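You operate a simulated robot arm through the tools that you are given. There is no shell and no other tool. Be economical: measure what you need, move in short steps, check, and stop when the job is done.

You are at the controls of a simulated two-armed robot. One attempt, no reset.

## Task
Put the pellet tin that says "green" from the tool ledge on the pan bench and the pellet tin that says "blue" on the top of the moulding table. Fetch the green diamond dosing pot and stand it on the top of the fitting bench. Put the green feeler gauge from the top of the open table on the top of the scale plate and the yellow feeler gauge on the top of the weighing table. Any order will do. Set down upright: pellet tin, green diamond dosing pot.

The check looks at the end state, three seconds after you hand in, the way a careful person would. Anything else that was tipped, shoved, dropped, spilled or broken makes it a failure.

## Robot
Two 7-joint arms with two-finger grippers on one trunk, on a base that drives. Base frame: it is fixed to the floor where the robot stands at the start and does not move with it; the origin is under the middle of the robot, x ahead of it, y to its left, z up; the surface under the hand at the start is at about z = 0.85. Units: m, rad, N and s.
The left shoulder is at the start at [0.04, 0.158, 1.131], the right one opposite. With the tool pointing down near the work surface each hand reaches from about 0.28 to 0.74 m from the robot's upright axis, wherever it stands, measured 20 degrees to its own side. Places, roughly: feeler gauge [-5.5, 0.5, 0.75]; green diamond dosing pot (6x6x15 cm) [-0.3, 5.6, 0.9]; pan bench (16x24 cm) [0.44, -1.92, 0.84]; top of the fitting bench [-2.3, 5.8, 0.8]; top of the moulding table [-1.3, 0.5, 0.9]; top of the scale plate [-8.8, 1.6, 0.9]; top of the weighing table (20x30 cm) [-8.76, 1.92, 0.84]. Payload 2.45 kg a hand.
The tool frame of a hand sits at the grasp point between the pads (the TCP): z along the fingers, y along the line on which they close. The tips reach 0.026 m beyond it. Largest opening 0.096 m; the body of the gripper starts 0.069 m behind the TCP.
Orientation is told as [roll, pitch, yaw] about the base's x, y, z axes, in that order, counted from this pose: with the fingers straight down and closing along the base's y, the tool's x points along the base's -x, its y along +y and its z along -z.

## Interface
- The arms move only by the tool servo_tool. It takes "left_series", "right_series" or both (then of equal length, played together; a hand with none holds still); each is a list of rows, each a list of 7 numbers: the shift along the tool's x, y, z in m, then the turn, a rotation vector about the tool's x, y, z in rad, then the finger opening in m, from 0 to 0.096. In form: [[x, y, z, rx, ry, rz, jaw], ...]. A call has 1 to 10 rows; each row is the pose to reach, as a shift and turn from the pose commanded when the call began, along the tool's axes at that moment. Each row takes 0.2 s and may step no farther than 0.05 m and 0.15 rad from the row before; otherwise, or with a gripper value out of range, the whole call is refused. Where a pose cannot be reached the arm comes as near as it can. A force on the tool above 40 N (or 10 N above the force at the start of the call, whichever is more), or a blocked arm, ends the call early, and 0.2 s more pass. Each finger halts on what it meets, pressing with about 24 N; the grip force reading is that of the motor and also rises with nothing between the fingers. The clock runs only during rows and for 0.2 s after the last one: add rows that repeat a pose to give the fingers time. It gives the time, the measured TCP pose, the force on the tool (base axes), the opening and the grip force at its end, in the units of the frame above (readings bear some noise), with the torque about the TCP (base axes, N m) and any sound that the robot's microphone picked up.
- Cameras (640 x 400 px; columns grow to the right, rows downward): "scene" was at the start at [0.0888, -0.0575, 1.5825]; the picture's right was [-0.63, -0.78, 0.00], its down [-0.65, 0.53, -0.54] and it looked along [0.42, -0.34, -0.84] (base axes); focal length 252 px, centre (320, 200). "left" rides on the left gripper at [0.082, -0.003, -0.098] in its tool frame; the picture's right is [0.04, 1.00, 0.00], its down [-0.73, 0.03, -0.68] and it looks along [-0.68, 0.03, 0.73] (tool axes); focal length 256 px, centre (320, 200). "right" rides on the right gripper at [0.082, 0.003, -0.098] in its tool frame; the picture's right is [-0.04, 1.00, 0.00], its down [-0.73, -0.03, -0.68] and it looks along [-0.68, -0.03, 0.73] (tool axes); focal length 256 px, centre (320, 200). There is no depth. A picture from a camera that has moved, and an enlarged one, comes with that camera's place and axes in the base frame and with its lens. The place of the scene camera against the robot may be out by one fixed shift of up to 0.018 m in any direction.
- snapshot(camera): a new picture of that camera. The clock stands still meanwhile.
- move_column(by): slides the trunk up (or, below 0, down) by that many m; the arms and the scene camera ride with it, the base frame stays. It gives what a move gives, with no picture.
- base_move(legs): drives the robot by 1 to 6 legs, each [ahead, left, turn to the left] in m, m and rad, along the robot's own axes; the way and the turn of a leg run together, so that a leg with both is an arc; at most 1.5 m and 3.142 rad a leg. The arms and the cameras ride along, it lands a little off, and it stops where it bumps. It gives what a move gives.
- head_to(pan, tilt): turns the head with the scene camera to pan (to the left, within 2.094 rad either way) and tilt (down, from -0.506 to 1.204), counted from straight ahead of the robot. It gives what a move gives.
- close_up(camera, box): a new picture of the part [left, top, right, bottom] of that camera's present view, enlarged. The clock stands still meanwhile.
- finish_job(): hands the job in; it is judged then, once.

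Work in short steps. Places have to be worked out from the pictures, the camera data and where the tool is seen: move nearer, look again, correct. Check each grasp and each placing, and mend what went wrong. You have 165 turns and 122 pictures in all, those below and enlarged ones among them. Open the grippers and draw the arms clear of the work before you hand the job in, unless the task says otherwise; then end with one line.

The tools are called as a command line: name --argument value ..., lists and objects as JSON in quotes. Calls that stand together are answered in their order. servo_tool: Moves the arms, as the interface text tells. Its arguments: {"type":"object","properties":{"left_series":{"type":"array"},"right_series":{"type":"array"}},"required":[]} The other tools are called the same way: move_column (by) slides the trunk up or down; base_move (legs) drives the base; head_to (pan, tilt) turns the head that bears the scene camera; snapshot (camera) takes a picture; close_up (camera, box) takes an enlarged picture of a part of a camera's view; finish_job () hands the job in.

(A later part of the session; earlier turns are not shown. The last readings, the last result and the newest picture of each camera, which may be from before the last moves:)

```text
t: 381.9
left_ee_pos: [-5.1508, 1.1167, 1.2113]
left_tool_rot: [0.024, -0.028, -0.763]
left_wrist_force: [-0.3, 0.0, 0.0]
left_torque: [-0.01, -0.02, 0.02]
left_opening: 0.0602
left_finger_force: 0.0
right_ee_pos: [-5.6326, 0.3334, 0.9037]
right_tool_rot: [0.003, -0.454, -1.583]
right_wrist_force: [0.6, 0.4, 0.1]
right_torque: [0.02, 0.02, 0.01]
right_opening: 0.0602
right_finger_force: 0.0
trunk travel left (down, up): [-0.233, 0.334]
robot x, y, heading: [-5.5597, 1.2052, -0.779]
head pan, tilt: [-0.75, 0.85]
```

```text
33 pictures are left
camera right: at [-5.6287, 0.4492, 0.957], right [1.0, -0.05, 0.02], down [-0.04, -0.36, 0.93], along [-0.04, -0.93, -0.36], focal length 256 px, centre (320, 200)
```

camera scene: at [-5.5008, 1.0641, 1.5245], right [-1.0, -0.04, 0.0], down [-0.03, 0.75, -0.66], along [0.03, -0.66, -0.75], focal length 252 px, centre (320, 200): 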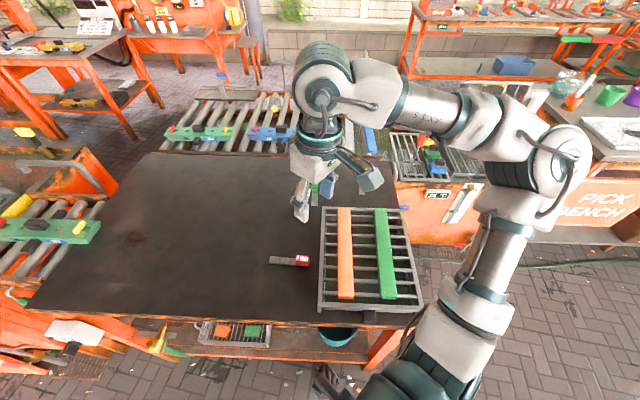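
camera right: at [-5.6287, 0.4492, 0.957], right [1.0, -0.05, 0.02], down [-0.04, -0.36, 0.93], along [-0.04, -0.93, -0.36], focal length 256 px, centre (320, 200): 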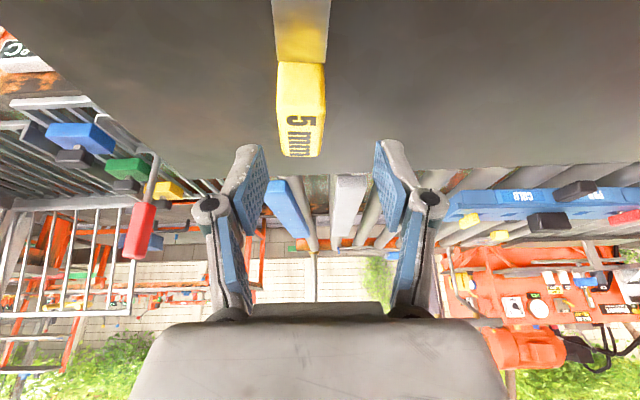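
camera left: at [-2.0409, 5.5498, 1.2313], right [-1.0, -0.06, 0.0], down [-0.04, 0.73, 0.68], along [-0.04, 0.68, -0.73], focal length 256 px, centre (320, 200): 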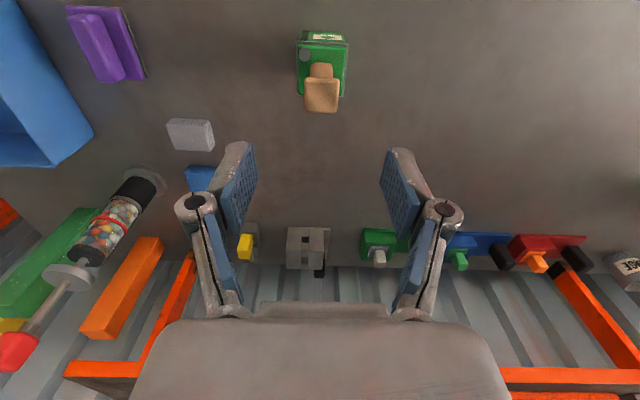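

Reach works. Yellow handle: top ≈0.843, centre ≈[-5.645, 0.322]. I go down to 0.852 and look again.

servo_tool --right_series '[[0.006, -0.006, 0.02, 0, 0, 0, 0.06], [0.012, -0.012, 0.04, 0, 0, 0, 0.06], [0.0154, -0.0124, 0.05, 0, 0, 0, 0.06], [0.0154, -0.0124, 0.05, 0, 0, 0, 0.06]]'

snapshot --camera "right"

close_up --camera "scene" --box '[270, 110, 430, 230]'

```text
t: 382.6
left_ee_pos: [-5.1467, 1.1249, 1.2106]
left_tool_rot: [0.016, -0.03, -0.762]
left_wrist_force: [0.8, -0.1, 0.0]
left_torque: [0.01, 0.03, -0.02]
left_opening: 0.06
left_finger_force: 0.0
right_ee_pos: [-5.6395, 0.3263, 0.8748]
right_tool_rot: [0.008, -0.476, -1.581]
right_wrist_force: [-3.9, 9.8, 19.9]
right_torque: [0.34, 0.23, -0.08]
right_opening: 0.0672
right_finger_force: 5.6
trunk travel left (down, up): [-0.233, 0.334]
robot x, y, heading: [-5.5613, 1.2109, -0.778]
head pan, tilt: [-0.75, 0.85]
stopped in row 3 (right hand): the force on the tool passed its limit at 52 N (the readings are from after the stop); the commanded pose is now the measured one
```

```text
32 pictures are left
camera right: at [-5.6358, 0.4438, 0.9247], right [1.0, -0.04, 0.02], down [-0.04, -0.34, 0.94], along [-0.03, -0.94, -0.34], focal length 256 px, centre (320, 200)
```

right: 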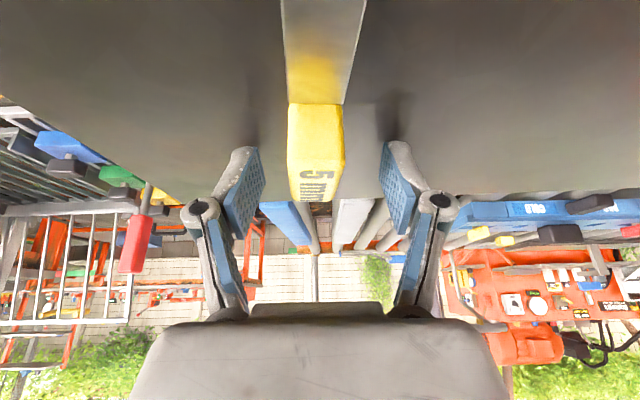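

```text
3.33 times, centred on (350, 170) of scene
camera zoom: at [-5.4965, 1.0716, 1.525], right [-1.0, -0.04, 0.01], down [-0.04, 0.75, -0.66], along [0.02, -0.66, -0.75], focal length 840 px, centre (220, 300)
```

zoom: 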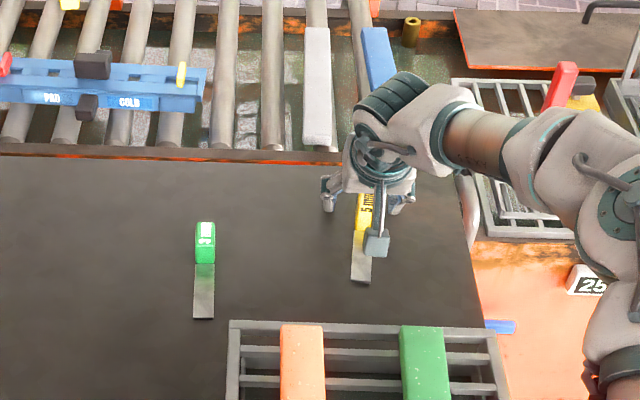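

The tips met the table: so the surface is at 0.85 and the handle sits right between the fingers. I lift 4 mm and close.

servo_tool --right_series '[[-0.002, -0.002, -0.004, 0, 0, 0, 0.06], [-0.002, -0.002, -0.004, 0, 0, 0, 0.045], [-0.002, -0.002, -0.004, 0, 0, 0, 0.03], [-0.002, -0.002, -0.004, 0, 0, 0, 0.015], [-0.002, -0.002, -0.004, 0, 0, 0, 0.01], [-0.002, -0.002, -0.004, 0, 0, 0, 0.01]]'

snapshot --camera "right"

```text
t: 383.6
left_ee_pos: [-5.1518, 1.1208, 1.2109]
left_tool_rot: [0.018, -0.033, -0.764]
left_wrist_force: [-0.1, -1.4, 0.1]
left_torque: [0.02, 0.01, 0.01]
left_opening: 0.06
left_finger_force: 0.1
right_ee_pos: [-5.65, 0.3219, 0.8782]
right_tool_rot: [0.006, -0.483, -1.584]
right_wrist_force: [-6.6, 6.9, 18.5]
right_torque: [0.17, 0.5, -0.11]
right_opening: 0.0218
right_finger_force: 5.2
trunk travel left (down, up): [-0.233, 0.334]
robot x, y, heading: [-5.5569, 1.2066, -0.778]
head pan, tilt: [-0.75, 0.85]
stopped in row 4 (right hand): the force on the tool passed its limit at 44 N (the readings are from after the stop); the commanded pose is now the measured one
```

```text
30 pictures are left
camera right: at [-5.6455, 0.44, 0.9289], right [1.0, -0.05, 0.02], down [-0.04, -0.34, 0.94], along [-0.04, -0.94, -0.34], focal length 256 px, centre (320, 200)
```

right: 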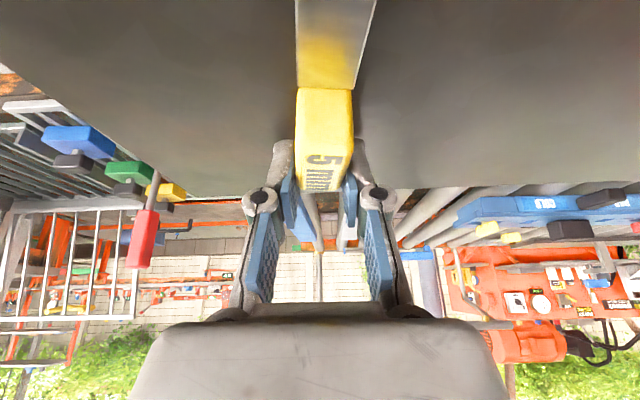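

Fingers are on the handle. Close firmly with a slight lift, then lift.

servo_tool --right_series '[[-0.001, 0, -0.002, 0, 0, 0, 0.01], [-0.001, 0, -0.002, 0, 0, 0, 0.005], [-0.002, 0, -0.004, 0, 0, 0, 0.005]]'

servo_tool --right_series '[[-0.008, 0, -0.018, 0, 0, 0, 0.005], [-0.02, 0, -0.04, 0, 0, 0, 0.005], [-0.03, 0, -0.07, 0, 0, 0, 0.005], [-0.045, 0, -0.1, 0, 0, 0, 0.005], [-0.045, 0, -0.1, 0, 0, 0, 0.005]]'

snapshot --camera "right"

```text
t: 384.4
left_ee_pos: [-5.1532, 1.1172, 1.2125]
left_tool_rot: [0.024, -0.03, -0.764]
left_wrist_force: [0.1, -0.5, -0.2]
left_torque: [-0.01, 0.03, 0.0]
left_opening: 0.0597
left_finger_force: 0.0
right_ee_pos: [-5.6502, 0.3216, 0.8798]
right_tool_rot: [0.004, -0.473, -1.583]
right_wrist_force: [-0.7, 2.5, 3.0]
right_torque: [0.04, 0.08, -0.08]
right_opening: 0.0207
right_finger_force: 23.9
trunk travel left (down, up): [-0.233, 0.334]
robot x, y, heading: [-5.5618, 1.2019, -0.779]
head pan, tilt: [-0.75, 0.85]
```

```text
t: 385.6
left_ee_pos: [-5.1541, 1.1182, 1.2122]
left_tool_rot: [0.022, -0.032, -0.762]
left_wrist_force: [-0.2, -0.1, 0.3]
left_torque: [-0.01, 0.04, 0.03]
left_opening: 0.0598
left_finger_force: 0.1
right_ee_pos: [-5.6512, 0.3262, 0.9913]
right_tool_rot: [0.005, -0.473, -1.585]
right_wrist_force: [1.0, 0.2, 0.1]
right_torque: [0.0, 0.02, 0.03]
right_opening: 0.0208
right_finger_force: 23.7
trunk travel left (down, up): [-0.233, 0.334]
robot x, y, heading: [-5.5604, 1.2075, -0.776]
head pan, tilt: [-0.75, 0.85]
```

```text
29 pictures are left
camera right: at [-5.6466, 0.4438, 1.0406], right [1.0, -0.05, 0.02], down [-0.04, -0.34, 0.94], along [-0.04, -0.94, -0.34], focal length 256 px, centre (320, 200)
```

right: 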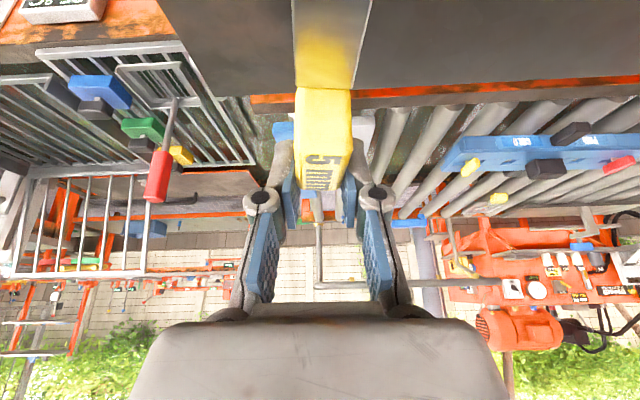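

Yellow gauge held. I retract the right hand (keeping its tilt so the gauge stays level), back off and turn right 90° to bring the left shoulder toward the table.

servo_tool --right_series '[[0.02, 0.005, -0.038, 0, 0, 0, 0.005], [0.045, 0.01, -0.076, 0, 0, 0, 0.005], [0.07, 0.015, -0.114, 0, 0, 0, 0.005], [0.095, 0.02, -0.152, 0, 0, 0, 0.005], [0.12, 0.025, -0.19, 0, 0, 0, 0.005], [0.145, 0.03, -0.228, 0, 0, 0, 0.005], [0.17, 0.035, -0.266, 0, 0, 0, 0.005], [0.2, 0.04, -0.3, 0, 0, 0, 0.005], [0.235, 0.045, -0.33, 0, 0, 0, 0.005], [0.27, 0.05, -0.36, 0, 0, 0, 0.005]]'

base_move --legs '[[-0.1, 0.1, 0], [0, 0, -1.571]]'

servo_tool --left_series '[[0, 0, 0, 0, 0, 0, 0.06], [0, 0, 0, 0, 0, 0, 0.06], [0, 0, 0, 0, 0, 0, 0.06], [0, 0, 0, 0, 0, 0, 0.06], [0, 0, 0, 0, 0, 0, 0.06], [0, 0, 0, 0, 0, 0, 0.06], [0, 0, 0, 0, 0, 0, 0.06], [0, 0, 0, 0, 0, 0, 0.06], [0, 0, 0, 0, 0, 0, 0.06], [0, 0, 0, 0, 0, 0, 0.06]]' --right_series '[[0, 0, 0, 0, 0, 0, 0.005], [0, 0, 0, 0, 0, 0, 0.005], [0, 0, 0, 0, 0, 0, 0.005], [0, 0, 0, 0, 0, 0, 0.005], [0, 0, 0, 0, 0, 0, 0.005], [0, 0, 0, 0, 0, 0, 0.005], [0, 0, 0, 0, 0, 0, 0.005], [0, 0, 0, 0, 0, 0, 0.005], [0, 0, 0, 0, 0, 0, 0.005], [0, 0, 0, 0, 0, 0, 0.005]]'

base_move --legs '[[0.055, 0.055, 0]]'

servo_tool --left_series '[[0, 0, 0, 0, 0, 0, 0.06], [0, 0, 0, 0, 0, 0, 0.06], [0, 0, 0, 0, 0, 0, 0.06], [0, 0, 0, 0, 0, 0, 0.06], [0, 0, 0, 0, 0, 0, 0.06], [0, 0, 0, 0, 0, 0, 0.06], [0, 0, 0, 0, 0, 0, 0.06], [0, 0, 0, 0, 0, 0, 0.06], [0, 0, 0, 0, 0, 0, 0.06], [0, 0, 0, 0, 0, 0, 0.06]]' --right_series '[[0, 0, 0, 0, 0, 0, 0.005], [0, 0, 0, 0, 0, 0, 0.005], [0, 0, 0, 0, 0, 0, 0.005], [0, 0, 0, 0, 0, 0, 0.005], [0, 0, 0, 0, 0, 0, 0.005], [0, 0, 0, 0, 0, 0, 0.005], [0, 0, 0, 0, 0, 0, 0.005], [0, 0, 0, 0, 0, 0, 0.005], [0, 0, 0, 0, 0, 0, 0.005], [0, 0, 0, 0, 0, 0, 0.005]]'

head_to --pan 0.75 --tilt 0.85

snapshot --camera "scene"

```text
t: 387.8
left_ee_pos: [-5.1511, 1.1195, 1.2118]
left_tool_rot: [0.022, -0.034, -0.762]
left_wrist_force: [-0.3, -0.3, 0.7]
left_torque: [0.03, 0.0, -0.03]
left_opening: 0.06
left_finger_force: 0.0
right_ee_pos: [-5.5954, 0.7322, 1.1882]
right_tool_rot: [0.003, -0.479, -1.585]
right_wrist_force: [0.4, 0.6, -0.1]
right_torque: [-0.04, -0.01, -0.01]
right_opening: 0.0207
right_finger_force: 24.1
trunk travel left (down, up): [-0.233, 0.334]
robot x, y, heading: [-5.5652, 1.2087, -0.778]
head pan, tilt: [-0.75, 0.85]
```

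```text
t: 392.9
left_ee_pos: [-5.6143, 0.9104, 1.2052]
left_tool_rot: [-0.006, -0.03, -2.32]
left_wrist_force: [0.3, -0.3, 0.7]
left_torque: [0.09, 0.05, 0.03]
left_opening: 0.0599
left_finger_force: 0.1
right_ee_pos: [-6.009, 1.3525, 1.1966]
right_tool_rot: [-0.021, -0.498, -3.135]
right_wrist_force: [-0.1, -0.3, -0.4]
right_torque: [-0.02, 0.02, 0.02]
right_opening: 0.0206
right_finger_force: 24.1
trunk travel left (down, up): [-0.233, 0.334]
robot x, y, heading: [-5.5538, 1.3402, -2.34]
head pan, tilt: [-0.75, 0.85]
```

```text
t: 395.3
left_ee_pos: [-5.6455, 0.9469, 1.215]
left_tool_rot: [0.031, -0.036, -2.327]
left_wrist_force: [0.2, 0.2, -0.1]
left_torque: [0.0, 0.0, 0.04]
left_opening: 0.0602
left_finger_force: 0.1
right_ee_pos: [-6.0374, 1.3882, 1.186]
right_tool_rot: [0.014, -0.473, 3.135]
right_wrist_force: [0.5, -1.3, -0.2]
right_torque: [0.01, 0.02, -0.01]
right_opening: 0.0211
right_finger_force: 24.0
trunk travel left (down, up): [-0.233, 0.334]
robot x, y, heading: [-5.5571, 1.3469, -2.346]
head pan, tilt: [-0.75, 0.85]
stopped in row 10 (left hand): the arm was blocked; the commanded pose is now the measured one
```

```text
t: 396.4
left_ee_pos: [-5.6466, 0.8712, 1.2156]
left_tool_rot: [0.03, -0.037, -2.328]
left_wrist_force: [-0.1, -0.4, -0.4]
left_torque: [-0.02, -0.03, 0.01]
left_opening: 0.06
left_finger_force: 0.0
right_ee_pos: [-6.0387, 1.3122, 1.1856]
right_tool_rot: [0.012, -0.471, 3.136]
right_wrist_force: [-0.2, -0.8, -1.1]
right_torque: [0.05, 0.04, -0.03]
right_opening: 0.0207
right_finger_force: 23.9
trunk travel left (down, up): [-0.233, 0.334]
robot x, y, heading: [-5.5625, 1.2688, -2.34]
head pan, tilt: [-0.75, 0.85]
```

```text
t: 398.6
left_ee_pos: [-5.6315, 0.8575, 1.2121]
left_tool_rot: [0.013, -0.038, -2.327]
left_wrist_force: [0.3, 0.0, -0.6]
left_torque: [0.03, 0.01, 0.01]
left_opening: 0.06
left_finger_force: 0.0
right_ee_pos: [-6.0237, 1.2987, 1.1922]
right_tool_rot: [0.001, -0.483, 3.142]
right_wrist_force: [0.4, -0.9, -0.8]
right_torque: [0.02, 0.03, -0.01]
right_opening: 0.0208
right_finger_force: 24.0
trunk travel left (down, up): [-0.233, 0.334]
robot x, y, heading: [-5.5594, 1.2696, -2.339]
head pan, tilt: [-0.75, 0.85]
```

```text
t: 400.2
left_ee_pos: [-5.6384, 0.8631, 1.2139]
left_tool_rot: [0.018, -0.037, -2.326]
left_wrist_force: [0.1, 0.4, -0.5]
left_torque: [0.03, 0.01, 0.01]
left_opening: 0.06
left_finger_force: 0.2
right_ee_pos: [-6.0299, 1.3041, 1.1899]
right_tool_rot: [0.005, -0.481, 3.14]
right_wrist_force: [0.2, 0.4, 0.3]
right_torque: [0.02, 0.04, 0.03]
right_opening: 0.0211
right_finger_force: 24.3
trunk travel left (down, up): [-0.233, 0.334]
robot x, y, heading: [-5.5573, 1.271, -2.342]
head pan, tilt: [0.75, 0.85]
```

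```text
28 pictures are left
camera scene: at [-5.6153, 1.1296, 1.5246], right [-1.0, 0.02, 0.0], down [0.02, 0.75, -0.66], along [-0.01, -0.66, -0.75], focal length 252 px, centre (320, 200)
```

scene: 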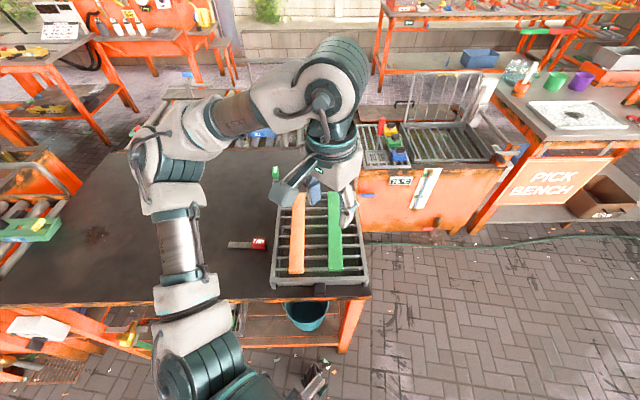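

Robot is in a comparable place for the left arm. Bring the left hand above the green gauge, turning so the fingers close along x.

servo_tool --left_series '[[-0.014, 0.038, 0.015, 0, 0, -0.08, 0.06], [-0.028, 0.076, 0.03, 0, 0, -0.16, 0.06], [-0.042, 0.114, 0.05, 0, 0, -0.24, 0.06], [-0.056, 0.152, 0.07, 0, 0, -0.32, 0.06], [-0.07, 0.19, 0.09, 0, 0, -0.4, 0.06], [-0.084, 0.228, 0.11, 0, 0, -0.48, 0.06], [-0.098, 0.266, 0.13, 0, 0, -0.56, 0.06], [-0.112, 0.304, 0.15, 0, 0, -0.64, 0.06], [-0.126, 0.342, 0.17, 0, 0, -0.72, 0.06], [-0.137, 0.379, 0.185, 0, 0, -0.755, 0.06]]'

servo_tool --left_series '[[0, 0, 0, 0, 0, 0, 0.06], [0, 0, 0, 0, 0, 0, 0.06], [0, 0, 0, 0, 0, 0, 0.06], [0, 0, 0, 0, 0, 0, 0.06]]' --right_series '[[0, 0, 0, 0, 0, 0, 0.005], [0, 0, 0, 0, 0, 0, 0.005], [0, 0, 0, 0, 0, 0, 0.005], [0, 0, 0, 0, 0, 0, 0.005]]'

snapshot --camera "left"

```text
t: 402.4
left_ee_pos: [-5.4547, 0.4937, 1.0404]
left_tool_rot: [-0.011, -0.038, -1.571]
left_wrist_force: [-0.1, 0.2, -0.3]
left_torque: [0.02, -0.03, 0.0]
left_opening: 0.0599
left_finger_force: 0.2
right_ee_pos: [-6.0281, 1.3011, 1.1911]
right_tool_rot: [0.001, -0.48, 3.14]
right_wrist_force: [0.1, 0.3, -0.9]
right_torque: [0.0, 0.04, 0.02]
right_opening: 0.0209
right_finger_force: 23.7
trunk travel left (down, up): [-0.233, 0.334]
robot x, y, heading: [-5.5566, 1.2678, -2.342]
head pan, tilt: [0.75, 0.85]
```

```text
t: 403.4
left_ee_pos: [-5.4546, 0.496, 1.0412]
left_tool_rot: [-0.012, -0.039, -1.57]
left_wrist_force: [0.0, 0.2, -0.5]
left_torque: [-0.02, 0.04, -0.01]
left_opening: 0.0599
left_finger_force: 0.0
right_ee_pos: [-6.0273, 1.3029, 1.1903]
right_tool_rot: [0.002, -0.478, 3.139]
right_wrist_force: [0.1, 0.2, -0.3]
right_torque: [0.02, 0.04, 0.01]
right_opening: 0.0209
right_finger_force: 24.2
trunk travel left (down, up): [-0.233, 0.334]
robot x, y, heading: [-5.5599, 1.2713, -2.345]
head pan, tilt: [0.75, 0.85]
```

```text
27 pictures are left
camera left: at [-5.4575, 0.58, 1.1364], right [1.0, 0.04, -0.01], down [0.04, -0.71, 0.71], along [0.02, -0.71, -0.71], focal length 256 px, centre (320, 200)
```

left: 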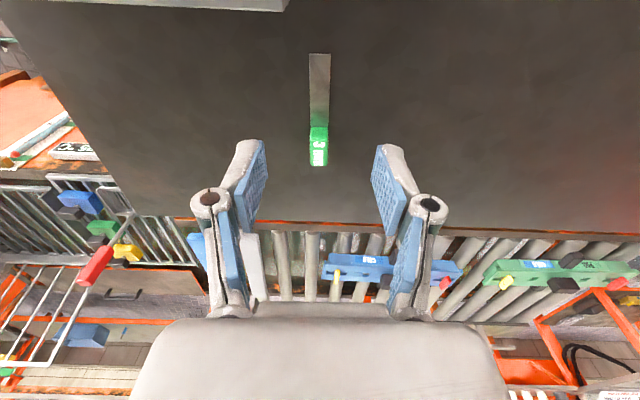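

Green handle centre ≈[-5.455, 0.405]. Approach with forward tilt to 3 cm above.

servo_tool --left_series '[[-0.02, 0, 0.015, 0, -0.1, 0, 0.06], [-0.04, 0, 0.04, 0, -0.2, 0, 0.06], [-0.06, 0, 0.065, 0, -0.3, 0, 0.06], [-0.075, 0, 0.09, 0, -0.4, 0, 0.06], [-0.09, 0, 0.115, 0, -0.43, 0, 0.06], [-0.094, 0, 0.135, 0, -0.43, 0, 0.06], [-0.094, 0, 0.135, 0, -0.43, 0, 0.06]]'

snapshot --camera "left"

```text
t: 405.0
left_ee_pos: [-5.4569, 0.3963, 0.909]
left_tool_rot: [-0.015, -0.472, -1.566]
left_wrist_force: [0.1, 0.2, 0.1]
left_torque: [0.0, -0.01, -0.02]
left_opening: 0.06
left_finger_force: 0.0
right_ee_pos: [-6.0281, 1.3032, 1.1901]
right_tool_rot: [0.003, -0.478, 3.14]
right_wrist_force: [0.0, -0.2, -0.7]
right_torque: [-0.01, 0.01, 0.01]
right_opening: 0.0209
right_finger_force: 24.3
trunk travel left (down, up): [-0.233, 0.334]
robot x, y, heading: [-5.5583, 1.2685, -2.342]
head pan, tilt: [0.75, 0.85]
```

```text
26 pictures are left
camera left: at [-5.4596, 0.5128, 0.959], right [1.0, 0.04, -0.03], down [0.04, -0.35, 0.94], along [0.02, -0.94, -0.35], focal length 256 px, centre (320, 200)
```

left: 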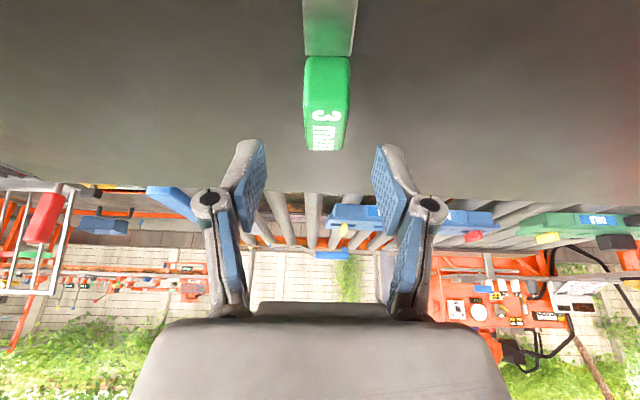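

Well aligned. Descend 2.7 cm and close.

servo_tool --left_series '[[0.006, 0.002, 0.012, 0, 0, 0, 0.06], [0.012, 0.002, 0.024, 0, 0, 0, 0.06], [0.012, 0.002, 0.024, 0, 0, 0, 0.045], [0.012, 0.002, 0.024, 0, 0, 0, 0.03], [0.012, 0.002, 0.024, 0, 0, 0, 0.015], [0.012, 0.002, 0.024, 0, 0, 0, 0.005], [0.012, 0.002, 0.024, 0, 0, 0, 0.005]]'

snapshot --camera "left"

```text
t: 406.6
left_ee_pos: [-5.4578, 0.397, 0.8821]
left_tool_rot: [-0.015, -0.469, -1.567]
left_wrist_force: [-0.2, -0.6, 0.5]
left_torque: [0.0, -0.01, 0.02]
left_opening: 0.0212
left_finger_force: 24.2
right_ee_pos: [-6.0278, 1.3019, 1.1911]
right_tool_rot: [0.003, -0.479, 3.139]
right_wrist_force: [0.2, -0.2, -0.4]
right_torque: [-0.01, 0.02, -0.01]
right_opening: 0.021
right_finger_force: 23.7
trunk travel left (down, up): [-0.233, 0.334]
robot x, y, heading: [-5.5591, 1.271, -2.341]
head pan, tilt: [0.75, 0.85]
```

```text
25 pictures are left
camera left: at [-5.4592, 0.5124, 0.9316], right [1.0, 0.04, -0.03], down [0.04, -0.35, 0.94], along [0.02, -0.94, -0.35], focal length 256 px, centre (320, 200)
```

left: 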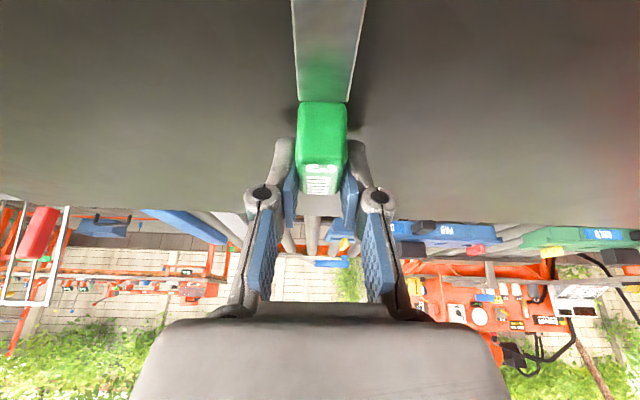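

Green held (21 mm). Lift it, retract the left hand, move away from the table, turn to face -x and go toward the weighing stand.

servo_tool --left_series '[[-0.01, 0, -0.02, 0, 0, 0, 0.005], [-0.025, 0, -0.05, 0, 0, 0, 0.005], [-0.04, 0, -0.085, 0, 0, 0, 0.005], [-0.02, -0.01, -0.125, 0, 0, 0, 0.005], [0.0, -0.02, -0.165, 0, 0, 0, 0.005], [0.02, -0.03, -0.205, 0, 0, 0, 0.005], [0.05, -0.04, -0.24, 0, 0, 0, 0.005], [0.08, -0.05, -0.275, 0, 0, 0, 0.005], [0.11, -0.06, -0.31, 0, 0, 0, 0.005], [0.14, -0.07, -0.345, 0, 0, 0, 0.005]]'

servo_tool --left_series '[[0.03, -0.01, -0.035, 0, 0, 0, 0.005], [0.06, -0.02, -0.07, 0, 0, 0, 0.005], [0.09, -0.03, -0.1, 0, 0, 0, 0.005], [0.09, -0.03, -0.1, 0, 0, 0, 0.005]]' --right_series '[[0, 0, 0, 0, 0, 0, 0.005], [0, 0, 0, 0, 0, 0, 0.005], [0, 0, 0, 0, 0, 0, 0.005], [0, 0, 0, 0, 0, 0, 0.005]]'

base_move --legs '[[-0.287, -0.279, 0], [0, 0, -0.8]]'

servo_tool --left_series '[[0, 0, 0, 0, 0, 0, 0.005], [0, 0, 0, 0, 0, 0, 0.005], [0, 0, 0, 0, 0, 0, 0.005], [0, 0, 0, 0, 0, 0, 0.005], [0, 0, 0, 0, 0, 0, 0.005], [0, 0, 0, 0, 0, 0, 0.005], [0, 0, 0, 0, 0, 0, 0.005], [0, 0, 0, 0, 0, 0, 0.005], [0, 0, 0, 0, 0, 0, 0.005], [0, 0, 0, 0, 0, 0, 0.005]]' --right_series '[[0, 0, 0, 0, 0, 0, 0.005], [0, 0, 0, 0, 0, 0, 0.005], [0, 0, 0, 0, 0, 0, 0.005], [0, 0, 0, 0, 0, 0, 0.005], [0, 0, 0, 0, 0, 0, 0.005], [0, 0, 0, 0, 0, 0, 0.005], [0, 0, 0, 0, 0, 0, 0.005], [0, 0, 0, 0, 0, 0, 0.005], [0, 0, 0, 0, 0, 0, 0.005], [0, 0, 0, 0, 0, 0, 0.005]]'

base_move --legs '[[0.9, 0, 0]]'

servo_tool --left_series '[[0, 0, 0, 0, 0, 0, 0.005], [0, 0, 0, 0, 0, 0, 0.005], [0, 0, 0, 0, 0, 0, 0.005], [0, 0, 0, 0, 0, 0, 0.005], [0, 0, 0, 0, 0, 0, 0.005], [0, 0, 0, 0, 0, 0, 0.005], [0, 0, 0, 0, 0, 0, 0.005], [0, 0, 0, 0, 0, 0, 0.005], [0, 0, 0, 0, 0, 0, 0.005], [0, 0, 0, 0, 0, 0, 0.005]]' --right_series '[[0, 0, 0, 0, 0, 0, 0.005], [0, 0, 0, 0, 0, 0, 0.005], [0, 0, 0, 0, 0, 0, 0.005], [0, 0, 0, 0, 0, 0, 0.005], [0, 0, 0, 0, 0, 0, 0.005], [0, 0, 0, 0, 0, 0, 0.005], [0, 0, 0, 0, 0, 0, 0.005], [0, 0, 0, 0, 0, 0, 0.005], [0, 0, 0, 0, 0, 0, 0.005], [0, 0, 0, 0, 0, 0, 0.005]]'

head_to --pan 0.0 --tilt 0.55

snapshot --camera "scene"

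```text
t: 408.8
left_ee_pos: [-5.5223, 0.6829, 1.1289]
left_tool_rot: [-0.012, -0.47, -1.564]
left_wrist_force: [0.0, 0.9, -0.2]
left_torque: [-0.01, 0.06, 0.0]
left_opening: 0.0209
left_finger_force: 24.1
right_ee_pos: [-6.0284, 1.3061, 1.191]
right_tool_rot: [0.007, -0.481, 3.14]
right_wrist_force: [0.4, 0.5, -0.3]
right_torque: [-0.02, 0.05, 0.01]
right_opening: 0.0211
right_finger_force: 23.9
trunk travel left (down, up): [-0.233, 0.334]
robot x, y, heading: [-5.559, 1.2694, -2.344]
head pan, tilt: [0.75, 0.85]
```

```text
t: 409.8
left_ee_pos: [-5.5529, 0.8048, 1.177]
left_tool_rot: [-0.012, -0.473, -1.567]
left_wrist_force: [0.6, -0.1, -0.1]
left_torque: [-0.02, 0.0, 0.02]
left_opening: 0.0211
left_finger_force: 24.1
right_ee_pos: [-6.0285, 1.3045, 1.1899]
right_tool_rot: [0.005, -0.478, 3.138]
right_wrist_force: [0.0, 0.1, -0.9]
right_torque: [0.0, 0.05, -0.02]
right_opening: 0.0211
right_finger_force: 23.8
trunk travel left (down, up): [-0.233, 0.334]
robot x, y, heading: [-5.5577, 1.2729, -2.338]
head pan, tilt: [0.75, 0.85]
```

```text
t: 414.4
left_ee_pos: [-5.8937, 1.3451, 1.1769]
left_tool_rot: [-0.012, -0.472, -2.377]
left_wrist_force: [0.6, 0.2, -0.4]
left_torque: [-0.02, 0.01, 0.02]
left_opening: 0.0213
left_finger_force: 24.0
right_ee_pos: [-5.8597, 2.0347, 1.1913]
right_tool_rot: [0.005, -0.481, 2.328]
right_wrist_force: [0.4, -0.4, -0.1]
right_torque: [0.03, 0.0, 0.0]
right_opening: 0.0212
right_finger_force: 24.3
trunk travel left (down, up): [-0.233, 0.334]
robot x, y, heading: [-5.5641, 1.6725, 3.132]
head pan, tilt: [0.75, 0.85]
```

```text
t: 416.6
left_ee_pos: [-5.8929, 1.345, 1.1749]
left_tool_rot: [-0.014, -0.472, -2.377]
left_wrist_force: [0.3, 0.1, -0.7]
left_torque: [-0.02, 0.01, 0.01]
left_opening: 0.0212
left_finger_force: 24.5
right_ee_pos: [-5.8573, 2.0348, 1.1903]
right_tool_rot: [0.006, -0.479, 2.327]
right_wrist_force: [-0.1, -0.2, -1.3]
right_torque: [0.01, 0.02, -0.03]
right_opening: 0.0212
right_finger_force: 24.0
trunk travel left (down, up): [-0.233, 0.334]
robot x, y, heading: [-5.5568, 1.669, 3.127]
head pan, tilt: [0.75, 0.85]
```

```text
t: 421.4
left_ee_pos: [-6.7984, 1.3581, 1.1775]
left_tool_rot: [-0.013, -0.471, -2.381]
left_wrist_force: [-1.0, 0.5, 0.6]
left_torque: [-0.04, -0.03, -0.01]
left_opening: 0.0211
left_finger_force: 23.6
right_ee_pos: [-6.7608, 2.0488, 1.1923]
right_tool_rot: [0.004, -0.481, 2.324]
right_wrist_force: [0.3, 0.6, -0.7]
right_torque: [0.05, 0.02, 0.02]
right_opening: 0.0211
right_finger_force: 24.0
trunk travel left (down, up): [-0.233, 0.334]
robot x, y, heading: [-6.4653, 1.6828, 3.123]
head pan, tilt: [0.75, 0.85]
```

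```text
t: 423.6
left_ee_pos: [-6.796, 1.3585, 1.1778]
left_tool_rot: [-0.016, -0.472, -2.38]
left_wrist_force: [-0.8, -0.7, -0.9]
left_torque: [0.0, 0.02, 0.02]
left_opening: 0.0213
left_finger_force: 24.0
right_ee_pos: [-6.7592, 2.0476, 1.1912]
right_tool_rot: [0.007, -0.481, 2.323]
right_wrist_force: [-0.2, -0.3, -0.2]
right_torque: [-0.02, 0.02, -0.02]
right_opening: 0.0209
right_finger_force: 24.0
trunk travel left (down, up): [-0.233, 0.334]
robot x, y, heading: [-6.4653, 1.6875, 3.126]
head pan, tilt: [0.75, 0.85]
```

```text
t: 424.7
left_ee_pos: [-6.7953, 1.3578, 1.1776]
left_tool_rot: [-0.014, -0.473, -2.381]
left_wrist_force: [0.4, 0.2, -0.1]
left_torque: [-0.02, 0.02, -0.01]
left_opening: 0.0209
left_finger_force: 24.0
right_ee_pos: [-6.7592, 2.0478, 1.1913]
right_tool_rot: [0.008, -0.482, 2.323]
right_wrist_force: [0.5, 0.0, -1.2]
right_torque: [0.01, 0.0, 0.06]
right_opening: 0.021
right_finger_force: 24.2
trunk travel left (down, up): [-0.233, 0.334]
robot x, y, heading: [-6.4645, 1.6845, 3.126]
head pan, tilt: [0.0, 0.55]
```

```text
24 pictures are left
camera scene: at [-6.6293, 1.677, 1.5499], right [0.01, 1.0, 0.0], down [0.52, -0.01, -0.85], along [-0.85, 0.01, -0.52], focal length 252 px, centre (320, 200)
```

scene: 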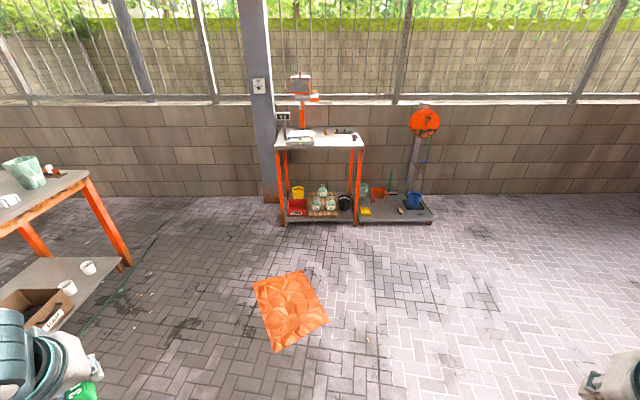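

A tarp lies on the floor at x≈-7.4…-8.05, y≈1.2…1.73; I'll pass it on the right along y≈2.12. Strafe right, then ahead, with holds.

base_move --legs '[[0, -0.44, 0.014]]'

servo_tool --left_series '[[0, 0, 0, 0, 0, 0, 0.005], [0, 0, 0, 0, 0, 0, 0.005], [0, 0, 0, 0, 0, 0, 0.005], [0, 0, 0, 0, 0, 0, 0.005], [0, 0, 0, 0, 0, 0, 0.005], [0, 0, 0, 0, 0, 0, 0.005], [0, 0, 0, 0, 0, 0, 0.005], [0, 0, 0, 0, 0, 0, 0.005], [0, 0, 0, 0, 0, 0, 0.005], [0, 0, 0, 0, 0, 0, 0.005]]' --right_series '[[0, 0, 0, 0, 0, 0, 0.005], [0, 0, 0, 0, 0, 0, 0.005], [0, 0, 0, 0, 0, 0, 0.005], [0, 0, 0, 0, 0, 0, 0.005], [0, 0, 0, 0, 0, 0, 0.005], [0, 0, 0, 0, 0, 0, 0.005], [0, 0, 0, 0, 0, 0, 0.005], [0, 0, 0, 0, 0, 0, 0.005], [0, 0, 0, 0, 0, 0, 0.005], [0, 0, 0, 0, 0, 0, 0.005]]'

base_move --legs '[[1.4, 0, 0]]'

servo_tool --left_series '[[0, 0, 0, 0, 0, 0, 0.005], [0, 0, 0, 0, 0, 0, 0.005], [0, 0, 0, 0, 0, 0, 0.005], [0, 0, 0, 0, 0, 0, 0.005], [0, 0, 0, 0, 0, 0, 0.005], [0, 0, 0, 0, 0, 0, 0.005], [0, 0, 0, 0, 0, 0, 0.005], [0, 0, 0, 0, 0, 0, 0.005], [0, 0, 0, 0, 0, 0, 0.005], [0, 0, 0, 0, 0, 0, 0.005]]' --right_series '[[0, 0, 0, 0, 0, 0, 0.005], [0, 0, 0, 0, 0, 0, 0.005], [0, 0, 0, 0, 0, 0, 0.005], [0, 0, 0, 0, 0, 0, 0.005], [0, 0, 0, 0, 0, 0, 0.005], [0, 0, 0, 0, 0, 0, 0.005], [0, 0, 0, 0, 0, 0, 0.005], [0, 0, 0, 0, 0, 0, 0.005], [0, 0, 0, 0, 0, 0, 0.005], [0, 0, 0, 0, 0, 0, 0.005]]'

head_to --pan 0.35 --tilt 0.75

snapshot --camera "scene"

```text
t: 427.3
left_ee_pos: [-6.7877, 1.7902, 1.1776]
left_tool_rot: [-0.015, -0.472, -2.362]
left_wrist_force: [0.3, -1.2, 0.0]
left_torque: [0.01, 0.03, -0.01]
left_opening: 0.0212
left_finger_force: 24.1
right_ee_pos: [-6.7611, 2.4816, 1.1908]
right_tool_rot: [0.005, -0.481, 2.34]
right_wrist_force: [0.3, 0.1, -0.4]
right_torque: [-0.01, -0.02, -0.01]
right_opening: 0.0214
right_finger_force: 24.4
trunk travel left (down, up): [-0.233, 0.334]
robot x, y, heading: [-6.4573, 2.1209, -3.137]
head pan, tilt: [0.0, 0.55]
```

```text
t: 429.5
left_ee_pos: [-6.7855, 1.788, 1.1779]
left_tool_rot: [-0.019, -0.47, -2.36]
left_wrist_force: [-0.8, 0.4, 0.0]
left_torque: [0.0, -0.02, -0.02]
left_opening: 0.0212
left_finger_force: 23.1
right_ee_pos: [-6.7594, 2.4786, 1.1923]
right_tool_rot: [0.004, -0.484, 2.339]
right_wrist_force: [-0.5, -0.5, -0.6]
right_torque: [0.04, 0.03, 0.01]
right_opening: 0.0209
right_finger_force: 23.7
trunk travel left (down, up): [-0.233, 0.334]
robot x, y, heading: [-6.4592, 2.1171, -3.136]
head pan, tilt: [0.0, 0.55]
```

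```text
t: 436.7
left_ee_pos: [-8.2206, 1.7796, 1.1778]
left_tool_rot: [-0.019, -0.471, -2.353]
left_wrist_force: [0.4, 0.1, -0.4]
left_torque: [-0.01, 0.03, -0.02]
left_opening: 0.0212
left_finger_force: 24.5
right_ee_pos: [-8.2002, 2.4713, 1.1923]
right_tool_rot: [0.005, -0.484, 2.347]
right_wrist_force: [0.3, 0.6, -0.1]
right_torque: [0.01, 0.03, 0.01]
right_opening: 0.0211
right_finger_force: 24.0
trunk travel left (down, up): [-0.233, 0.334]
robot x, y, heading: [-7.8968, 2.1149, -3.133]
head pan, tilt: [0.0, 0.55]
```

```text
t: 438.9
left_ee_pos: [-8.2196, 1.7812, 1.1775]
left_tool_rot: [-0.018, -0.473, -2.353]
left_wrist_force: [0.4, 0.3, -0.4]
left_torque: [-0.03, 0.02, -0.01]
left_opening: 0.0212
left_finger_force: 23.5
right_ee_pos: [-8.197, 2.4717, 1.1935]
right_tool_rot: [0.007, -0.485, 2.346]
right_wrist_force: [-0.5, 0.4, 0.1]
right_torque: [0.02, 0.02, 0.02]
right_opening: 0.0211
right_finger_force: 24.0
trunk travel left (down, up): [-0.233, 0.334]
robot x, y, heading: [-7.8968, 2.1188, -3.134]
head pan, tilt: [0.0, 0.55]
```

```text
t: 439.7
left_ee_pos: [-8.2188, 1.7813, 1.1785]
left_tool_rot: [-0.02, -0.474, -2.356]
left_wrist_force: [0.0, 0.0, -0.6]
left_torque: [0.02, 0.02, 0.02]
left_opening: 0.0211
left_finger_force: 24.5
right_ee_pos: [-8.1969, 2.4714, 1.1934]
right_tool_rot: [0.007, -0.486, 2.345]
right_wrist_force: [0.4, 0.4, -0.4]
right_torque: [-0.01, 0.02, 0.0]
right_opening: 0.0212
right_finger_force: 24.0
trunk travel left (down, up): [-0.233, 0.334]
robot x, y, heading: [-7.9024, 2.1165, -3.133]
head pan, tilt: [0.351, 0.75]
```

```text
23 pictures are left
camera scene: at [-8.0516, 2.0778, 1.5326], right [-0.35, 0.94, 0.0], down [0.64, 0.24, -0.73], along [-0.68, -0.26, -0.68], focal length 252 px, centre (320, 200)
```

scene: 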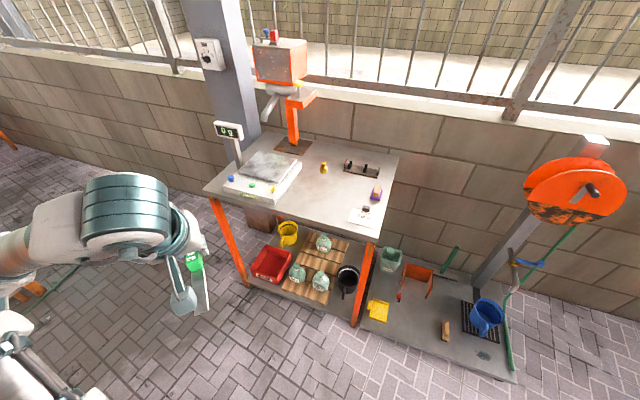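

close_up --camera "scene" --box '[190, 110, 420, 250]'

```text
2.78 times, centred on (305, 180) of scene
camera zoom: at [-8.0516, 2.0778, 1.5326], right [-0.35, 0.94, 0.0], down [0.64, 0.24, -0.73], along [-0.68, -0.26, -0.68], focal length 701 px, centre (362, 256)
```

zoom: 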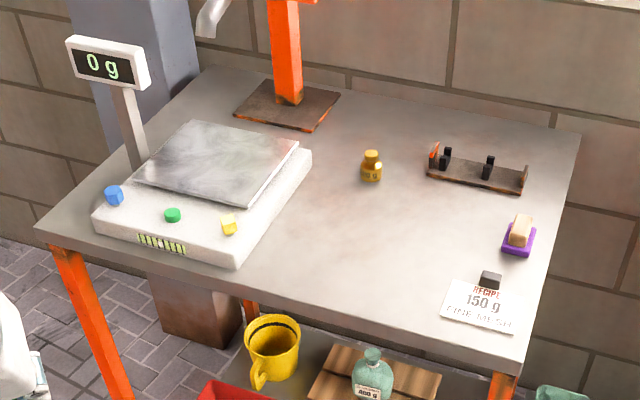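

The grey plate centre ≈[-8.79, 1.565]; the free patch on the table for yellow ≈[-8.77, 1.87]. I drive in diagonally to [-8.25, 1.93] and settle.

base_move --legs '[[0.34, 0.19, 0]]'

servo_tool --left_series '[[0, 0, 0, 0, 0, 0, 0.005], [0, 0, 0, 0, 0, 0, 0.005], [0, 0, 0, 0, 0, 0, 0.005], [0, 0, 0, 0, 0, 0, 0.005], [0, 0, 0, 0, 0, 0, 0.005], [0, 0, 0, 0, 0, 0, 0.005], [0, 0, 0, 0, 0, 0, 0.005], [0, 0, 0, 0, 0, 0, 0.005], [0, 0, 0, 0, 0, 0, 0.005], [0, 0, 0, 0, 0, 0, 0.005]]' --right_series '[[0, 0, 0, 0, 0, 0, 0.005], [0, 0, 0, 0, 0, 0, 0.005], [0, 0, 0, 0, 0, 0, 0.005], [0, 0, 0, 0, 0, 0, 0.005], [0, 0, 0, 0, 0, 0, 0.005], [0, 0, 0, 0, 0, 0, 0.005], [0, 0, 0, 0, 0, 0, 0.005], [0, 0, 0, 0, 0, 0, 0.005], [0, 0, 0, 0, 0, 0, 0.005], [0, 0, 0, 0, 0, 0, 0.005]]'

servo_tool --left_series '[[0, 0, 0, 0, 0, 0, 0.005], [0, 0, 0, 0, 0, 0, 0.005], [0, 0, 0, 0, 0, 0, 0.005], [0, 0, 0, 0, 0, 0, 0.005], [0, 0, 0, 0, 0, 0, 0.005], [0, 0, 0, 0, 0, 0, 0.005], [0, 0, 0, 0, 0, 0, 0.005], [0, 0, 0, 0, 0, 0, 0.005], [0, 0, 0, 0, 0, 0, 0.005], [0, 0, 0, 0, 0, 0, 0.005]]' --right_series '[[0, 0, 0, 0, 0, 0, 0.005], [0, 0, 0, 0, 0, 0, 0.005], [0, 0, 0, 0, 0, 0, 0.005], [0, 0, 0, 0, 0, 0, 0.005], [0, 0, 0, 0, 0, 0, 0.005], [0, 0, 0, 0, 0, 0, 0.005], [0, 0, 0, 0, 0, 0, 0.005], [0, 0, 0, 0, 0, 0, 0.005], [0, 0, 0, 0, 0, 0, 0.005], [0, 0, 0, 0, 0, 0, 0.005]]'

snapshot --camera "scene"

```text
t: 442.1
left_ee_pos: [-8.5563, 1.5959, 1.1799]
left_tool_rot: [-0.017, -0.476, -2.358]
left_wrist_force: [0.0, -0.1, -0.5]
left_torque: [-0.01, 0.0, -0.02]
left_opening: 0.021
left_finger_force: 23.5
right_ee_pos: [-8.5346, 2.2872, 1.1934]
right_tool_rot: [0.009, -0.483, 2.343]
right_wrist_force: [-0.9, 1.0, -0.4]
right_torque: [0.02, 0.0, -0.01]
right_opening: 0.0209
right_finger_force: 23.3
trunk travel left (down, up): [-0.233, 0.334]
robot x, y, heading: [-8.2335, 1.9265, -3.136]
head pan, tilt: [0.351, 0.75]
```

```text
t: 444.4
left_ee_pos: [-8.5549, 1.5924, 1.1792]
left_tool_rot: [-0.021, -0.473, -2.357]
left_wrist_force: [0.4, 0.5, -0.5]
left_torque: [-0.03, 0.04, 0.03]
left_opening: 0.0213
left_finger_force: 23.9
right_ee_pos: [-8.5335, 2.2831, 1.1937]
right_tool_rot: [0.008, -0.484, 2.342]
right_wrist_force: [-0.3, 0.2, -0.2]
right_torque: [0.02, -0.02, 0.01]
right_opening: 0.0212
right_finger_force: 23.8
trunk travel left (down, up): [-0.233, 0.334]
robot x, y, heading: [-8.2343, 1.9288, -3.142]
head pan, tilt: [0.351, 0.75]
```

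```text
t: 446.6
left_ee_pos: [-8.5556, 1.5921, 1.1792]
left_tool_rot: [-0.021, -0.472, -2.359]
left_wrist_force: [-0.2, -1.0, -0.7]
left_torque: [-0.01, 0.01, 0.02]
left_opening: 0.0212
left_finger_force: 24.1
right_ee_pos: [-8.5333, 2.2819, 1.1935]
right_tool_rot: [0.006, -0.486, 2.343]
right_wrist_force: [-1.1, 0.1, 0.1]
right_torque: [0.01, 0.0, 0.01]
right_opening: 0.021
right_finger_force: 24.1
trunk travel left (down, up): [-0.233, 0.334]
robot x, y, heading: [-8.2369, 1.9284, -3.134]
head pan, tilt: [0.351, 0.75]
```

```text
21 pictures are left
camera scene: at [-8.3884, 1.8889, 1.5325], right [-0.35, 0.94, 0.0], down [0.64, 0.24, -0.73], along [-0.68, -0.25, -0.68], focal length 252 px, centre (320, 200)
```

scene: 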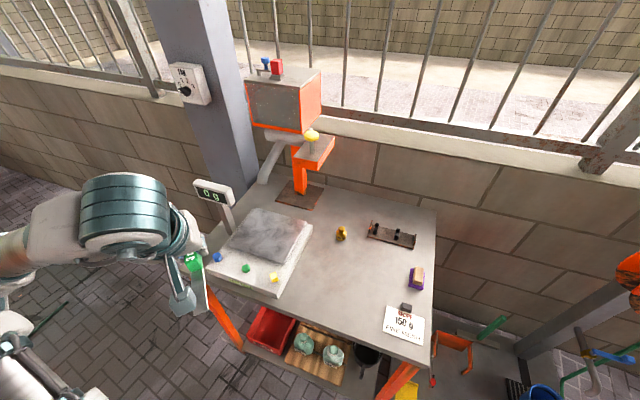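

Green first. I swing the left hand over the plate, turning so the gauge lies along x, and stop high above.

servo_tool --left_series '[[-0.014, -0.022, 0.02, 0.045, 0, 0.0875, 0.005], [-0.029, -0.044, 0.045, 0.09, 0, 0.175, 0.005], [-0.043, -0.066, 0.07, 0.134, 0, 0.2625, 0.005], [-0.058, -0.088, 0.097, 0.178, 0, 0.35, 0.005], [-0.072, -0.11, 0.124, 0.223, 0, 0.4375, 0.005], [-0.087, -0.132, 0.15, 0.268, 0, 0.525, 0.005], [-0.101, -0.155, 0.178, 0.312, 0, 0.6125, 0.005], [-0.1155, -0.177, 0.205, 0.357, 0, 0.7, 0.005], [-0.1155, -0.177, 0.205, 0.357, 0, 0.7, 0.005]]'

snapshot --camera "scene"

snapshot --camera "left"

```text
t: 448.6
left_ee_pos: [-8.8226, 1.5825, 1.0506]
left_tool_rot: [-0.013, -0.488, 3.133]
left_wrist_force: [0.7, 0.4, -0.7]
left_torque: [-0.03, 0.0, -0.01]
left_opening: 0.021
left_finger_force: 23.8
right_ee_pos: [-8.5328, 2.2824, 1.1938]
right_tool_rot: [0.006, -0.487, 2.342]
right_wrist_force: [0.5, -0.7, -0.8]
right_torque: [0.0, 0.03, -0.02]
right_opening: 0.0209
right_finger_force: 24.1
trunk travel left (down, up): [-0.233, 0.334]
robot x, y, heading: [-8.2369, 1.9264, -3.135]
head pan, tilt: [0.351, 0.75]
```

```text
20 pictures are left
camera scene: at [-8.3891, 1.8885, 1.5326], right [-0.35, 0.94, 0.0], down [0.64, 0.24, -0.73], along [-0.68, -0.25, -0.68], focal length 252 px, centre (320, 200)
```

scene: 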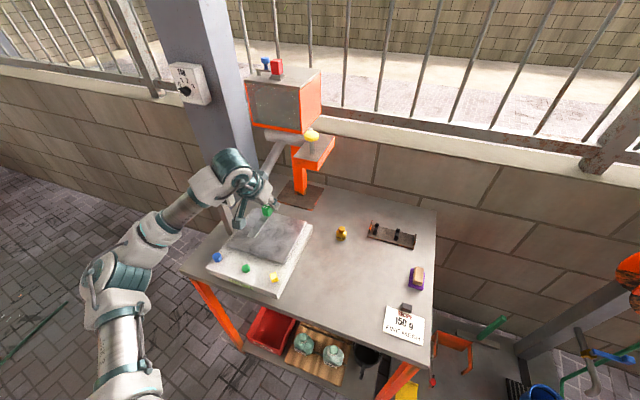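

```text
19 pictures are left
camera left: at [-8.7037, 1.5826, 1.0997], right [0.02, -1.0, -0.03], down [-0.33, -0.04, 0.94], along [-0.94, -0.01, -0.33], focal length 256 px, centre (320, 200)
```

left: 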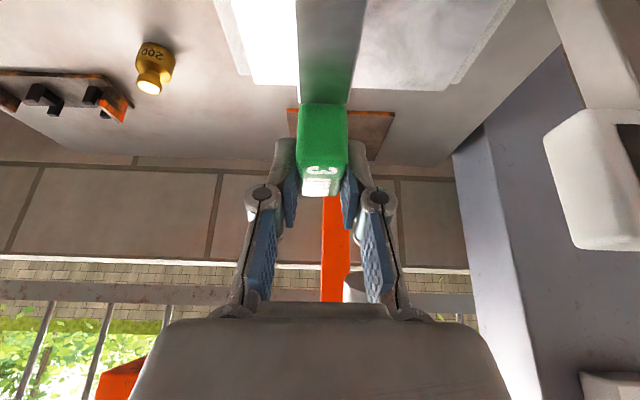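

Over the plate (x −8.70…−8.89, y 1.46…1.65). Lower near the plate.

servo_tool --left_series '[[0.008, 0, 0.015, 0, 0.015, 0, 0.005], [0.018, 0, 0.033, 0, 0.015, 0, 0.005], [0.028, 0, 0.052, 0, 0.015, 0, 0.005], [0.037, 0, 0.069, 0, 0.015, 0, 0.005], [0.037, 0, 0.069, 0, 0.015, 0, 0.005]]'

close_up --camera "scene" --box '[170, 140, 370, 300]'

```text
t: 449.8
left_ee_pos: [-8.8211, 1.5835, 0.9726]
left_tool_rot: [-0.012, -0.472, 3.136]
left_wrist_force: [0.1, 0.9, -0.1]
left_torque: [0.01, -0.01, 0.01]
left_opening: 0.0208
left_finger_force: 23.4
right_ee_pos: [-8.5329, 2.2828, 1.1937]
right_tool_rot: [0.007, -0.487, 2.344]
right_wrist_force: [0.7, 0.1, -0.8]
right_torque: [0.06, 0.01, 0.01]
right_opening: 0.0209
right_finger_force: 23.7
trunk travel left (down, up): [-0.233, 0.334]
robot x, y, heading: [-8.2356, 1.9272, -3.135]
head pan, tilt: [0.351, 0.75]
```

```text
2.50 times, centred on (270, 220) of scene
camera zoom: at [-8.3898, 1.8887, 1.5325], right [-0.35, 0.94, 0.0], down [0.64, 0.24, -0.73], along [-0.68, -0.25, -0.68], focal length 630 px, centre (445, 150)
```

zoom: 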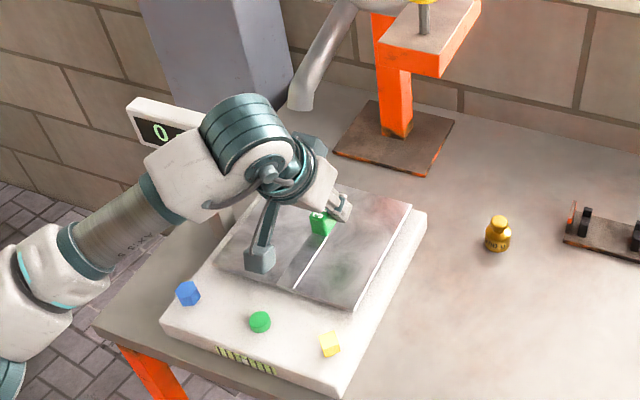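

Gauge is over the plate. Lower in small steps.

servo_tool --left_series '[[0.0025, 0, 0.005, 0, 0, 0, 0.005], [0.005, 0, 0.01, 0, 0, 0, 0.005]]'

servo_tool --left_series '[[0.001, 0, 0.003, 0, 0, 0, 0.005], [0.003, 0, 0.006, 0, 0, 0, 0.005]]'

servo_tool --left_series '[[0.001, 0, 0.003, 0, 0, 0, 0.005], [0.002, 0, 0.004, 0, 0, 0, 0.005]]'

```text
t: 450.4
left_ee_pos: [-8.8207, 1.5843, 0.9618]
left_tool_rot: [-0.015, -0.47, 3.135]
left_wrist_force: [0.6, -0.6, -0.1]
left_torque: [0.0, 0.03, 0.03]
left_opening: 0.0212
left_finger_force: 24.1
right_ee_pos: [-8.5321, 2.2816, 1.1931]
right_tool_rot: [0.006, -0.487, 2.342]
right_wrist_force: [-0.1, 0.4, -0.3]
right_torque: [-0.01, 0.03, 0.01]
right_opening: 0.0212
right_finger_force: 23.8
trunk travel left (down, up): [-0.233, 0.334]
robot x, y, heading: [-8.2379, 1.9302, -3.134]
head pan, tilt: [0.351, 0.75]
```

```text
t: 450.9
left_ee_pos: [-8.8222, 1.5844, 0.9569]
left_tool_rot: [-0.014, -0.47, 3.136]
left_wrist_force: [-0.9, -1.1, -1.2]
left_torque: [-0.03, 0.01, -0.01]
left_opening: 0.0211
left_finger_force: 23.8
right_ee_pos: [-8.5325, 2.2824, 1.1942]
right_tool_rot: [0.009, -0.485, 2.342]
right_wrist_force: [-0.1, 0.3, -0.3]
right_torque: [0.03, -0.01, 0.01]
right_opening: 0.0211
right_finger_force: 23.9
trunk travel left (down, up): [-0.233, 0.334]
robot x, y, heading: [-8.2381, 1.9285, -3.137]
head pan, tilt: [0.351, 0.75]
```

```text
t: 451.6
left_ee_pos: [-8.8207, 1.5848, 0.9504]
left_tool_rot: [-0.014, -0.471, 3.137]
left_wrist_force: [0.3, -0.4, -0.4]
left_torque: [-0.05, 0.03, -0.02]
left_opening: 0.021
left_finger_force: 24.0
right_ee_pos: [-8.5324, 2.2816, 1.1936]
right_tool_rot: [0.007, -0.487, 2.342]
right_wrist_force: [-0.1, 1.0, 0.0]
right_torque: [0.06, 0.03, -0.01]
right_opening: 0.0211
right_finger_force: 23.7
trunk travel left (down, up): [-0.233, 0.334]
robot x, y, heading: [-8.2384, 1.929, -3.138]
head pan, tilt: [0.351, 0.75]
```

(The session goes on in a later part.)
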